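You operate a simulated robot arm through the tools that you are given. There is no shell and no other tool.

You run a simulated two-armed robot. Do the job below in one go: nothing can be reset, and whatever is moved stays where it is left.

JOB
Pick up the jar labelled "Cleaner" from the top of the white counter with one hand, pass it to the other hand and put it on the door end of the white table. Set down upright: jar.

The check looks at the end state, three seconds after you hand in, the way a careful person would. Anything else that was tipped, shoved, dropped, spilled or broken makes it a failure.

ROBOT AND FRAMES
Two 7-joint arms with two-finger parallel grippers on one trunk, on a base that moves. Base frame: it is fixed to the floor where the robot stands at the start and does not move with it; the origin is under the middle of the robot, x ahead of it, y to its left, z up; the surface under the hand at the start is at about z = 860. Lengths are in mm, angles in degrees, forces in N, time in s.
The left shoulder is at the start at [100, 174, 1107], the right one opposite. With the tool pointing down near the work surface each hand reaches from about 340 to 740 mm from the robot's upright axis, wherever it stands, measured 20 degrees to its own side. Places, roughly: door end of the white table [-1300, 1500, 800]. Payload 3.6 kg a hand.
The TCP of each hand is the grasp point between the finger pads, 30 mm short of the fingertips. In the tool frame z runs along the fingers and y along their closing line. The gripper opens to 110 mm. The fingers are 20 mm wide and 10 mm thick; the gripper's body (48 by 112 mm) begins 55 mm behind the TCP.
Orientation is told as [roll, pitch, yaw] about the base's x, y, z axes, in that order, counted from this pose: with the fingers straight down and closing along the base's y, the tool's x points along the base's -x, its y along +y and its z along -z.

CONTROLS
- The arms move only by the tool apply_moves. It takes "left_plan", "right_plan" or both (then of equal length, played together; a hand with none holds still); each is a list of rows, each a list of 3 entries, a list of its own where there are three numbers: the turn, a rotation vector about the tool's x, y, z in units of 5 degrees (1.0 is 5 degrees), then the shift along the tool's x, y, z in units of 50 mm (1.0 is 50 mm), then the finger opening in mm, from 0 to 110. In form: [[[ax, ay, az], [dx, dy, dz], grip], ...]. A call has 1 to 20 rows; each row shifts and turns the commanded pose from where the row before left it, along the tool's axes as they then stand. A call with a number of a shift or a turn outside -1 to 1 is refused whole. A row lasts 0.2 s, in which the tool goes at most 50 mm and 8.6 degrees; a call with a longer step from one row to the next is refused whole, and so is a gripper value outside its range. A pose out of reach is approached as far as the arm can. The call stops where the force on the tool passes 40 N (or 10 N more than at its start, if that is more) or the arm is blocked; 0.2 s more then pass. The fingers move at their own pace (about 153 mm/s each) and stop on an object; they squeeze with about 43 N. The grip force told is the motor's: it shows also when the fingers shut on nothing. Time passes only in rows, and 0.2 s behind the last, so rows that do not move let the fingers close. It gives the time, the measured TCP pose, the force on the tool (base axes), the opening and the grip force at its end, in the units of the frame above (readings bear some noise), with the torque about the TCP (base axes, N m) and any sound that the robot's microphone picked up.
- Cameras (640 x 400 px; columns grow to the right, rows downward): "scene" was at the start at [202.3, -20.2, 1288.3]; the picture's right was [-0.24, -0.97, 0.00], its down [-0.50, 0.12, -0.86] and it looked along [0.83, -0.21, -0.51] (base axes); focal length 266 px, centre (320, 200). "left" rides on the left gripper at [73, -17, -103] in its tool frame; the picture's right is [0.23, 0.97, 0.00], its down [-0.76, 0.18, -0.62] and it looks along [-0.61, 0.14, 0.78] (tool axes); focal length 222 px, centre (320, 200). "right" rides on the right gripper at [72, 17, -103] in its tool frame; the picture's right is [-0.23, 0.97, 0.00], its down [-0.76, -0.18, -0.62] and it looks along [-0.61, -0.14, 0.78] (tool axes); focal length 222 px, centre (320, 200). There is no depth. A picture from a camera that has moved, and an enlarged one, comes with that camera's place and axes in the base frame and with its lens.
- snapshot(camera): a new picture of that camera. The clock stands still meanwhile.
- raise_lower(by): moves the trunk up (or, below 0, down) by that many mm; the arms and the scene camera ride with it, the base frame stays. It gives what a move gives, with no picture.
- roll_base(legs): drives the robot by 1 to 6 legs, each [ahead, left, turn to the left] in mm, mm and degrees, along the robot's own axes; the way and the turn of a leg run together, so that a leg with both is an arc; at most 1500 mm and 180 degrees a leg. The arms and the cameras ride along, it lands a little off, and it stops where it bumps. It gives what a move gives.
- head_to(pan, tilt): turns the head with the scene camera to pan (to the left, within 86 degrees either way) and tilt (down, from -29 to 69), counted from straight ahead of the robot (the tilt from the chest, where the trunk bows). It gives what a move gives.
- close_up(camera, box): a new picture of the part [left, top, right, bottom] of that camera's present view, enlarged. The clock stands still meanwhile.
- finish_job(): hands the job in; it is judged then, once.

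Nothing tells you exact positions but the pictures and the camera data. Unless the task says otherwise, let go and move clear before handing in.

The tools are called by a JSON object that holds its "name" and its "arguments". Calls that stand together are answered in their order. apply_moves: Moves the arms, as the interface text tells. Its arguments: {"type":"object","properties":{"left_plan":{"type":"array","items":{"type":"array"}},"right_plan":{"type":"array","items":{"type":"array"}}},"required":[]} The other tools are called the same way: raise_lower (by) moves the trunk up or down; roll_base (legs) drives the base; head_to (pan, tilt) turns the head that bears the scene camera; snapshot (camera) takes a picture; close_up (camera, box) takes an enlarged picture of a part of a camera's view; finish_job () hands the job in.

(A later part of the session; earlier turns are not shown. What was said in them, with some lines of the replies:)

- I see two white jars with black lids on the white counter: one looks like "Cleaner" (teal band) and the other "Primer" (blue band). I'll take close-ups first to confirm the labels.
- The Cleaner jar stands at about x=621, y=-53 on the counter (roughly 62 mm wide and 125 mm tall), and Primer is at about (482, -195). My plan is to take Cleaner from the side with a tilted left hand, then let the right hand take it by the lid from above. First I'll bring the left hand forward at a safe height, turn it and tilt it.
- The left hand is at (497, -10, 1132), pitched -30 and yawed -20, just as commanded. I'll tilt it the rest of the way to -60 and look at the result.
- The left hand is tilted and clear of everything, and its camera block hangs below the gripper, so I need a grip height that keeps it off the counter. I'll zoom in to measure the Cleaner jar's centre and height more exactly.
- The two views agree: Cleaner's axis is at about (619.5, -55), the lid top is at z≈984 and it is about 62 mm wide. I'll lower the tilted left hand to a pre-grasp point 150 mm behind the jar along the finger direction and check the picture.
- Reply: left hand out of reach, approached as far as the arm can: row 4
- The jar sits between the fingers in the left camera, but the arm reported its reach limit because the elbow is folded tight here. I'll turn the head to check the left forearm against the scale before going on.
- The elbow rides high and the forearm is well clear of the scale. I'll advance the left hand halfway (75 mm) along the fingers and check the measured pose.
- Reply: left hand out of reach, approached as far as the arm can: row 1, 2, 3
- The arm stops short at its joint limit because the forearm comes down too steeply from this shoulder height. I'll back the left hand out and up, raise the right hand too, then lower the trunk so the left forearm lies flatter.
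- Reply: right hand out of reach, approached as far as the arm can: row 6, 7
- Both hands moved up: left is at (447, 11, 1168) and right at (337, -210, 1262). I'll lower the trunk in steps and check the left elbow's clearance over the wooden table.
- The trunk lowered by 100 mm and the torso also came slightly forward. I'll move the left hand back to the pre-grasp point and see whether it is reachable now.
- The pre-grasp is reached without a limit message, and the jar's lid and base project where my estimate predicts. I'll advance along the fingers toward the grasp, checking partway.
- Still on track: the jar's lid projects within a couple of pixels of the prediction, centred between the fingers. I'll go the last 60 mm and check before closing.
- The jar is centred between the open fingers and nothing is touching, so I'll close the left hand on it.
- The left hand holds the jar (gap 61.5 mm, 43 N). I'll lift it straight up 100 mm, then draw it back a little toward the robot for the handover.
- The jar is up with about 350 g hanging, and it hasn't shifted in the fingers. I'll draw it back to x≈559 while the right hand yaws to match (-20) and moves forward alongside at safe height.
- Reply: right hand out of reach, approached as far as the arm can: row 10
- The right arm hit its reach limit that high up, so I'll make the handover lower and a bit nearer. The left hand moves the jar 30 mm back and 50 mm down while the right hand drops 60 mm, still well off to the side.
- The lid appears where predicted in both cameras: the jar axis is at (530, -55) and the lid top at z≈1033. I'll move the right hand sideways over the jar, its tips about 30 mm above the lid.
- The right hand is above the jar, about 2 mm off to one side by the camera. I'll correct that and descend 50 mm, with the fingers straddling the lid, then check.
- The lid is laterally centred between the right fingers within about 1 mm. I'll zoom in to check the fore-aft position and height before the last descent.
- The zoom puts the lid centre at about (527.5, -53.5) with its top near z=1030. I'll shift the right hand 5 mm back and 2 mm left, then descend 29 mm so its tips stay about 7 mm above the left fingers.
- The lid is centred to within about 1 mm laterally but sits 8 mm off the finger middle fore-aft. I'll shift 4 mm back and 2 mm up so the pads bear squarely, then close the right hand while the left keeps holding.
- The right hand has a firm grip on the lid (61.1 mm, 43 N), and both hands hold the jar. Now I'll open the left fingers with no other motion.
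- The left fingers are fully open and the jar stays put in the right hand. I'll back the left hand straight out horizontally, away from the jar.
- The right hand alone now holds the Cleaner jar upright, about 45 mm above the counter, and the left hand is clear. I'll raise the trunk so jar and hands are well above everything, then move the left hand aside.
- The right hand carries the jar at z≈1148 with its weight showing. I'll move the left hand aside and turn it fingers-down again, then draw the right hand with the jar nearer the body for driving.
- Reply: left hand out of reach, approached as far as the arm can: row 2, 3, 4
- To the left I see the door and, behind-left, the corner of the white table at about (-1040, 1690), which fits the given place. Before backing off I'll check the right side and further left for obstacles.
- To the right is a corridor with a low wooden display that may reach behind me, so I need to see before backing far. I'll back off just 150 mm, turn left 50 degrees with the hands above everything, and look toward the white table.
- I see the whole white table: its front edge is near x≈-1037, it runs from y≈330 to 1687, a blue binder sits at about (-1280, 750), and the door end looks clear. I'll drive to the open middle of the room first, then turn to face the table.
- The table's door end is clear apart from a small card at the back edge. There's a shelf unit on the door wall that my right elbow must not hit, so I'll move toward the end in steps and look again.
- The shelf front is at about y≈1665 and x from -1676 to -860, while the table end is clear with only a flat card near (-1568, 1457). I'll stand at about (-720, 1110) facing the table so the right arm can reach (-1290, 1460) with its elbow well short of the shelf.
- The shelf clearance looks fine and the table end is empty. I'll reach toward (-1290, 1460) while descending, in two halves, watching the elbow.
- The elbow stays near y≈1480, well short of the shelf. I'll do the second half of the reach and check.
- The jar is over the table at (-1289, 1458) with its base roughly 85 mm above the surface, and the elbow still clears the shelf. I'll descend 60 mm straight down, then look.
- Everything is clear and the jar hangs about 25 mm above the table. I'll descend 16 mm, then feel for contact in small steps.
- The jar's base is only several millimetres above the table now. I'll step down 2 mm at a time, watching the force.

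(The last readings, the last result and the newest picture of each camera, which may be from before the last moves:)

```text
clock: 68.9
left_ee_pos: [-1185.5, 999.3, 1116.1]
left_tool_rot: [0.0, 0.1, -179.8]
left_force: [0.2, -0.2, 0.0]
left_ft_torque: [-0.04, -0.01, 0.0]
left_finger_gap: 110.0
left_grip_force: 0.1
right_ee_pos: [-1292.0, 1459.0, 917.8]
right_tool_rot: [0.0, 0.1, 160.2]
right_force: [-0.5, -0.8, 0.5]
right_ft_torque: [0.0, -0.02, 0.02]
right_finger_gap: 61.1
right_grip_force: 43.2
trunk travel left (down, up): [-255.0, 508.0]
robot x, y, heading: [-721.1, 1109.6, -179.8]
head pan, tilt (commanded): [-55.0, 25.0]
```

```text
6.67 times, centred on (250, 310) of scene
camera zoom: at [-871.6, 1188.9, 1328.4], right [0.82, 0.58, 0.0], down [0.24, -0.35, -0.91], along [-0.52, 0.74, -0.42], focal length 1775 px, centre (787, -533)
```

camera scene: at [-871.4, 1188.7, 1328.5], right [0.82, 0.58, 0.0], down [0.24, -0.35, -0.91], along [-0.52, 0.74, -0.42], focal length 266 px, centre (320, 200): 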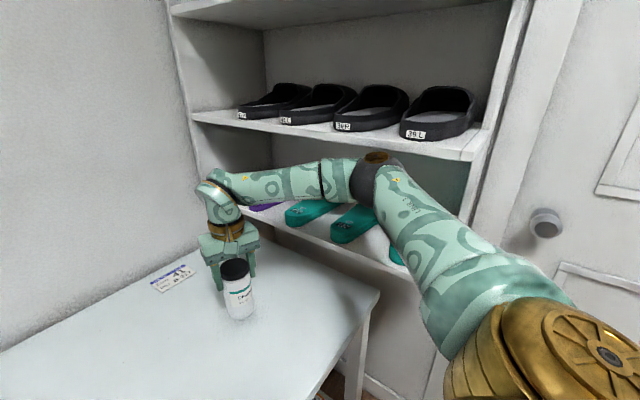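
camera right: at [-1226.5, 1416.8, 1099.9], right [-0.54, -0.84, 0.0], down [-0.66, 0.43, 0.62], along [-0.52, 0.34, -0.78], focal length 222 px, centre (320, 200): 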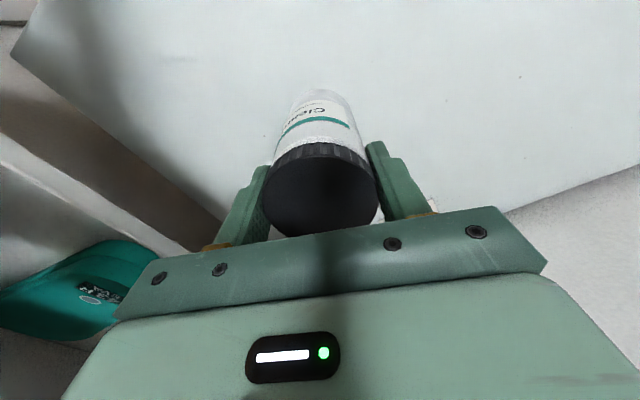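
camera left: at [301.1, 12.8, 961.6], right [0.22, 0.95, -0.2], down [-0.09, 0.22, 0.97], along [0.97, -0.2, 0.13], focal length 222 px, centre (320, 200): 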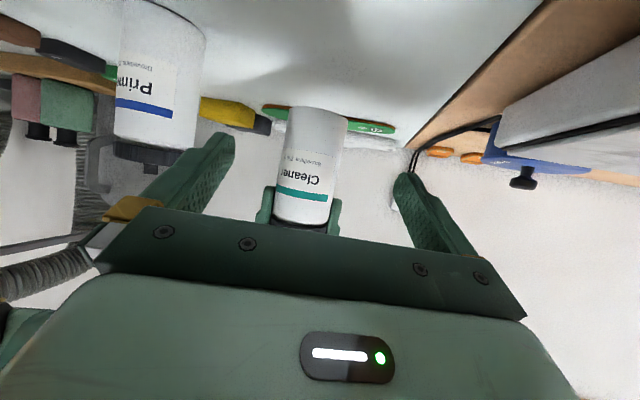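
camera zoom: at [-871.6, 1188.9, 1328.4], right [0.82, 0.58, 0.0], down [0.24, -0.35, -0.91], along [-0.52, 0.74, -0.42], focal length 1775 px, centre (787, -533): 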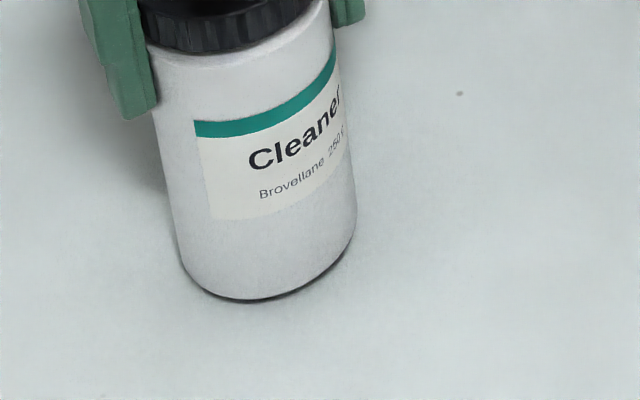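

There's still a thin dark gap under the base and no contact force, so I'll continue down in small steps.

{"name": "apply_moves", "arguments": {"right_plan": [[[0, 0, 0], [0, 0, 0.03], 30], [[0, 0, 0], [0, 0, 0.03], 30]]}}

{"name": "close_up", "arguments": {"camera": "scene", "box": [220, 280, 280, 340]}}

```text
clock: 69.5
left_ee_pos: [-1185.4, 1001.2, 1115.7]
left_tool_rot: [0.0, 0.1, -179.9]
left_force: [0.3, 0.2, 0.2]
left_ft_torque: [0.0, -0.01, 0.01]
left_finger_gap: 110.0
left_grip_force: 0.1
right_ee_pos: [-1291.2, 1459.2, 913.4]
right_tool_rot: [0.1, 0.1, 160.2]
right_force: [-0.8, -0.3, -0.3]
right_ft_torque: [-0.03, 0.01, 0.0]
right_finger_gap: 60.8
right_grip_force: 43.1
trunk travel left (down, up): [-255.0, 508.0]
robot x, y, heading: [-717.7, 1113.7, -179.8]
head pan, tilt (commanded): [-55.0, 25.0]
```

```text
6.67 times, centred on (250, 310) of scene
camera zoom: at [-871.7, 1188.8, 1328.4], right [0.82, 0.58, 0.0], down [0.24, -0.35, -0.91], along [-0.52, 0.74, -0.42], focal length 1775 px, centre (787, -533)
```

zoom: 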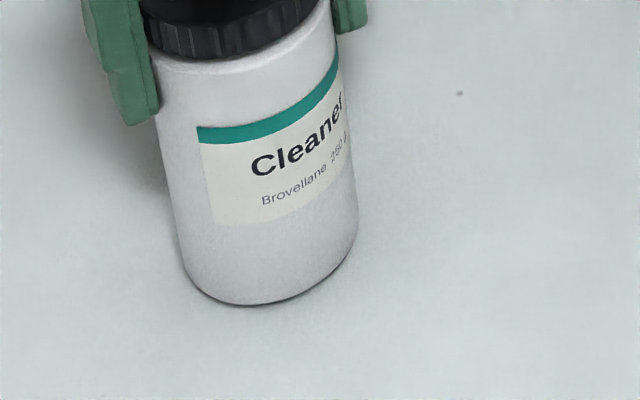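

The gap has nearly closed. I'll go on in 1 mm steps until the force shows contact.

{"name": "apply_moves", "arguments": {"right_plan": [[[0, 0, 0], [0, 0, 0.02], 30], [[0, 0, 0], [0, 0, 0.02], 30], [[0, 0, 0], [0, 0, 0], 30]]}}

{"name": "close_up", "arguments": {"camera": "scene", "box": [220, 280, 280, 340]}}

```text
clock: 70.3
left_ee_pos: [-1186.0, 999.8, 1115.4]
left_tool_rot: [-0.1, 0.1, -179.8]
left_force: [0.7, -0.5, 0.1]
left_ft_torque: [0.02, 0.01, 0.02]
left_finger_gap: 110.1
left_grip_force: 0.1
right_ee_pos: [-1291.0, 1459.3, 911.2]
right_tool_rot: [0.0, 0.0, 160.2]
right_force: [-0.8, 1.0, -0.2]
right_ft_torque: [-0.02, 0.14, 0.02]
right_finger_gap: 60.9
right_grip_force: 43.2
trunk travel left (down, up): [-255.0, 508.0]
robot x, y, heading: [-718.8, 1112.7, -179.9]
head pan, tilt (commanded): [-55.0, 25.0]
```

```text
6.67 times, centred on (250, 310) of scene
camera zoom: at [-871.2, 1188.7, 1328.6], right [0.82, 0.58, 0.0], down [0.24, -0.35, -0.91], along [-0.52, 0.74, -0.42], focal length 1775 px, centre (787, -533)
```

zoom: 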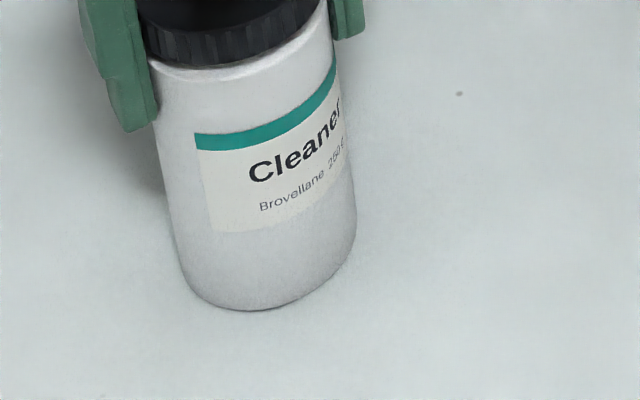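

A small torque has appeared, so the base is just touching. I'll press one more millimetre and check the force.

{"name": "apply_moves", "arguments": {"right_plan": [[[0, 0, 0], [0, 0, 0.02], 30], [[0, 0, 0], [0, 0, 0], 30]]}}

{"name": "close_up", "arguments": {"camera": "scene", "box": [220, 280, 280, 340]}}

```text
clock: 70.9
left_ee_pos: [-1184.8, 998.6, 1116.2]
left_tool_rot: [-0.1, 0.0, -179.8]
left_force: [-0.2, -0.2, 1.1]
left_ft_torque: [-0.02, -0.03, 0.01]
left_finger_gap: 110.0
left_grip_force: 0.0
right_ee_pos: [-1290.3, 1458.6, 911.7]
right_tool_rot: [0.0, -0.1, 160.1]
right_force: [-0.8, 3.3, 8.2]
right_ft_torque: [0.26, -0.14, 0.05]
right_finger_gap: 60.8
right_grip_force: 42.9
trunk travel left (down, up): [-255.0, 508.0]
robot x, y, heading: [-717.2, 1115.5, -179.7]
head pan, tilt (commanded): [-55.0, 25.0]
```

```text
6.67 times, centred on (250, 310) of scene
camera zoom: at [-870.7, 1188.7, 1328.7], right [0.82, 0.58, 0.0], down [0.24, -0.35, -0.91], along [-0.52, 0.74, -0.42], focal length 1775 px, centre (787, -533)
```

zoom: 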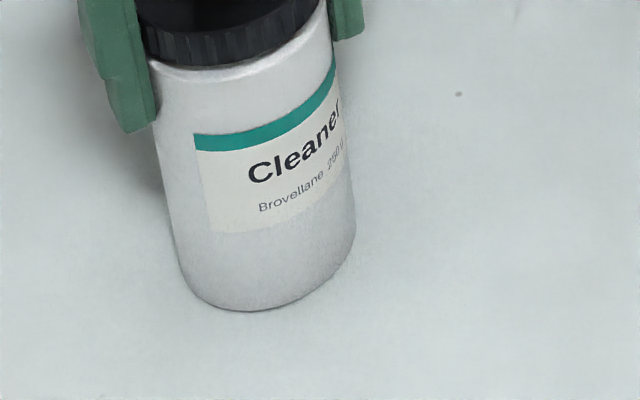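

Contact is clear now (about 8 N upward) and the jar stands on the table. I'll open the right fingers gently, with no other movement.

{"name": "apply_moves", "arguments": {"right_plan": [[[0, 0, 0], [0, 0, 0], 64], [[0, 0, 0], [0, 0, 0], 72], [[0, 0, 0], [0, 0, 0], 85], [[0, 0, 0], [0, 0, 0], 100], [[0, 0, 0], [0, 0, 0], 110], [[0, 0, 0], [0, 0, 0], 110]]}}

{"name": "snapshot", "arguments": {"camera": "right"}}

{"name": "close_up", "arguments": {"camera": "scene", "box": [170, 200, 330, 330]}}

```text
clock: 72.3
left_ee_pos: [-1186.0, 1000.3, 1115.4]
left_tool_rot: [-0.1, 0.2, -179.8]
left_force: [0.2, 0.2, 0.2]
left_ft_torque: [-0.04, -0.01, 0.01]
left_finger_gap: 110.0
left_grip_force: 0.1
right_ee_pos: [-1291.6, 1457.9, 911.5]
right_tool_rot: [0.0, 0.1, 160.1]
right_force: [-1.1, 0.5, 0.2]
right_ft_torque: [-0.03, 0.01, 0.01]
right_finger_gap: 110.1
right_grip_force: 0.1
trunk travel left (down, up): [-255.0, 508.0]
robot x, y, heading: [-720.1, 1113.2, -179.8]
head pan, tilt (commanded): [-55.0, 25.0]
```

```text
taken
camera right: at [-1228.6, 1417.6, 1013.3], right [-0.54, -0.84, 0.0], down [-0.66, 0.42, 0.62], along [-0.52, 0.34, -0.78], focal length 222 px, centre (320, 200)
```

right: 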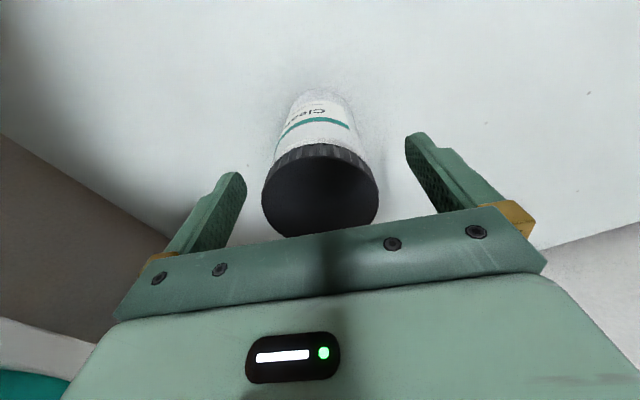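

```text
3.08 times, centred on (250, 265) of scene
camera zoom: at [-871.3, 1188.7, 1328.5], right [0.82, 0.58, 0.0], down [0.24, -0.35, -0.91], along [-0.52, 0.74, -0.42], focal length 819 px, centre (535, 0)
```

zoom: 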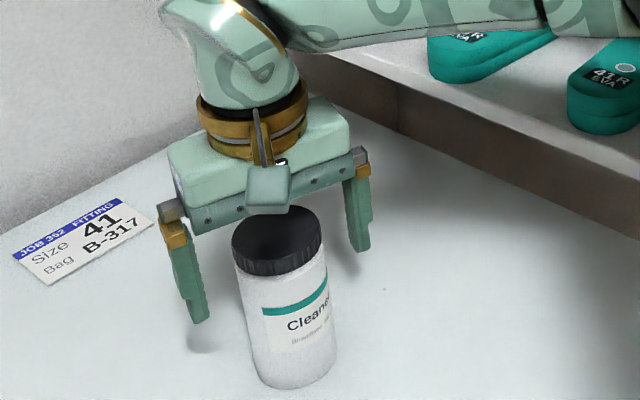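

The jar stands freely on the table with the fingers fully open around it. I'll lift the right hand straight up clear of the lid, then draw it back the way it came.

{"name": "apply_moves", "arguments": {"right_plan": [[[0, 0, 0], [0, 0, -0.3], 110], [[0, 0, 0], [0, 0, -0.5], 110], [[0, 0, 0], [0, 0, -0.5], 110], [[0, 0, 0], [0, 0, -0.5], 110], [[0, 0, 0], [0, 0, 0], 110]]}}

{"name": "snapshot", "arguments": {"camera": "scene"}}

```text
clock: 73.5
left_ee_pos: [-1185.1, 998.8, 1115.3]
left_tool_rot: [0.0, 0.1, -179.8]
left_force: [-0.3, 0.6, -0.8]
left_ft_torque: [0.02, -0.03, -0.04]
left_finger_gap: 110.0
left_grip_force: 0.0
right_ee_pos: [-1292.2, 1458.4, 999.8]
right_tool_rot: [-0.1, 0.1, 160.1]
right_force: [0.2, -0.3, 0.7]
right_ft_torque: [0.0, 0.01, -0.03]
right_finger_gap: 109.9
right_grip_force: 0.1
trunk travel left (down, up): [-255.0, 508.0]
robot x, y, heading: [-719.7, 1111.8, -180.0]
head pan, tilt (commanded): [-55.0, 25.0]
```

```text
taken
camera scene: at [-871.5, 1188.9, 1328.4], right [0.82, 0.58, 0.0], down [0.24, -0.35, -0.91], along [-0.52, 0.74, -0.42], focal length 266 px, centre (320, 200)
```

scene: 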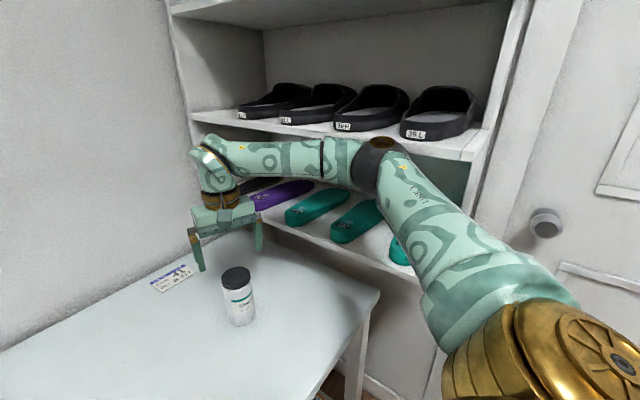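

The jar stands upright on the door end and the hand is above it. I'll retrace the approach path to bring the right arm back away from the jar and shelf.

{"name": "apply_moves", "arguments": {"right_plan": [[[0, 0, 0], [0, 0, -0.4], 110], [[0, 0, 0], [0.482, 0.373, -0.375], 110], [[0, 0, 0], [0.482, 0.373, -0.375], 110], [[0, 0, 0], [0.482, 0.373, -0.375], 110], [[0, 0, 0], [0.482, 0.373, -0.375], 110], [[0, 0, 0], [0.482, 0.373, -0.3], 110], [[0, 0, 0], [0.482, 0.373, -0.2], 110], [[0, 0, 0], [0.482, 0.373, -0.2], 110], [[0, 0, 0], [0.482, 0.373, -0.2], 110], [[0, 0, 0], [0, 0, 0], 110]]}}

{"name": "head_to", "arguments": {"pan": -40, "tilt": 30}}

{"name": "snapshot", "arguments": {"camera": "scene"}}

{"name": "snapshot", "arguments": {"camera": "right"}}

```text
clock: 75.7
left_ee_pos: [-1185.8, 999.2, 1115.4]
left_tool_rot: [0.1, 0.1, -179.8]
left_force: [-0.4, 0.8, 0.9]
left_ft_torque: [-0.02, 0.0, 0.03]
left_finger_gap: 110.0
left_grip_force: 0.0
right_ee_pos: [-1160.6, 1252.4, 1140.3]
right_tool_rot: [0.0, 0.1, 160.3]
right_force: [-0.6, 0.7, 0.8]
right_ft_torque: [-0.03, 0.01, -0.01]
right_finger_gap: 110.0
right_grip_force: 0.0
trunk travel left (down, up): [-255.0, 508.0]
robot x, y, heading: [-719.7, 1112.8, -179.8]
head pan, tilt (commanded): [-55.0, 25.0]
```

```text
clock: 76.4
left_ee_pos: [-1186.2, 999.0, 1117.0]
left_tool_rot: [-0.1, 0.1, -179.8]
left_force: [1.6, 0.1, -0.1]
left_ft_torque: [-0.01, 0.0, 0.0]
left_finger_gap: 109.9
left_grip_force: 0.0
right_ee_pos: [-1161.1, 1252.9, 1138.8]
right_tool_rot: [0.0, 0.1, 160.2]
right_force: [0.0, -0.7, -0.1]
right_ft_torque: [-0.01, 0.02, -0.02]
right_finger_gap: 110.0
right_grip_force: 0.0
trunk travel left (down, up): [-255.0, 508.0]
robot x, y, heading: [-717.9, 1110.9, -179.7]
head pan, tilt (commanded): [-40.0, 30.0]
```

```text
taken
camera scene: at [-887.6, 1171.3, 1320.5], right [0.64, 0.77, 0.0], down [0.38, -0.32, -0.87], along [-0.66, 0.56, -0.5], focal length 266 px, centre (320, 200)
```

scene: 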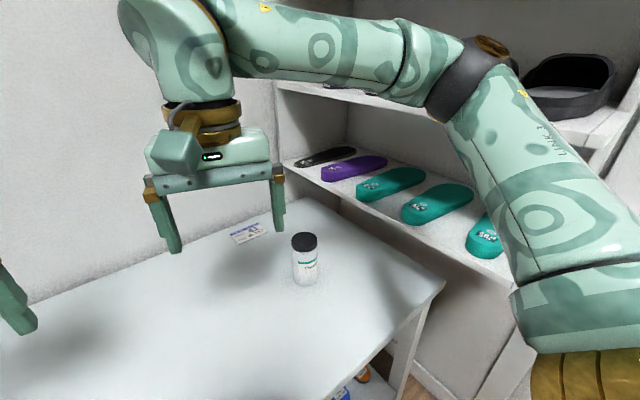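

```text
taken
camera right: at [-1098.0, 1212.0, 1242.5], right [-0.54, -0.84, 0.0], down [-0.66, 0.42, 0.62], along [-0.52, 0.34, -0.78], focal length 222 px, centre (320, 200)
```

right: 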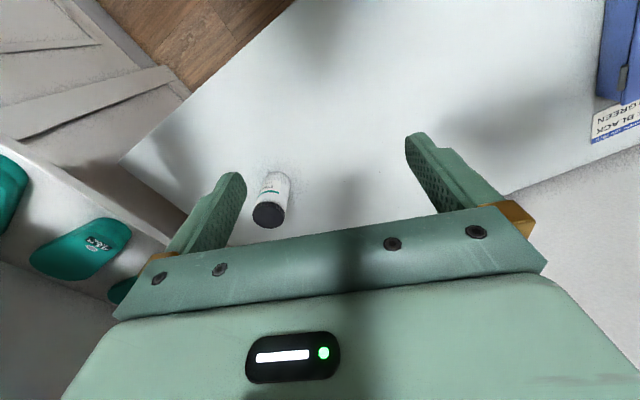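

The Cleaner jar stands upright alone on the door end of the white table at about (-1286, 1459). Both hands are open and well clear, and the shelf items, card and binder are undisturbed, so I'm handing in.

{"name": "finish_job", "arguments": {}}

```text
The job is handed in.
```

The "Cleaner" jar is standing upright on the door end of the white table, at about (-1286, 1459). I have handed the job in; no verdict has come back yet.

- **Pick-up:** the left hand took the jar from the counter, gripping it from the side.
- **Hand-over:** the right hand gripped the lid from above while the left still held on. The left then let go, with the jar about 45 mm above the counter.
- **Placing:** the right hand lowered the jar until it touched the table, opened, and moved back clear.

In the last pictures, nothing at the door end of the table or on the shelf beside it looked moved. I didn't take a picture of the counter after driving away, but the pictures from there showed everything else in place.
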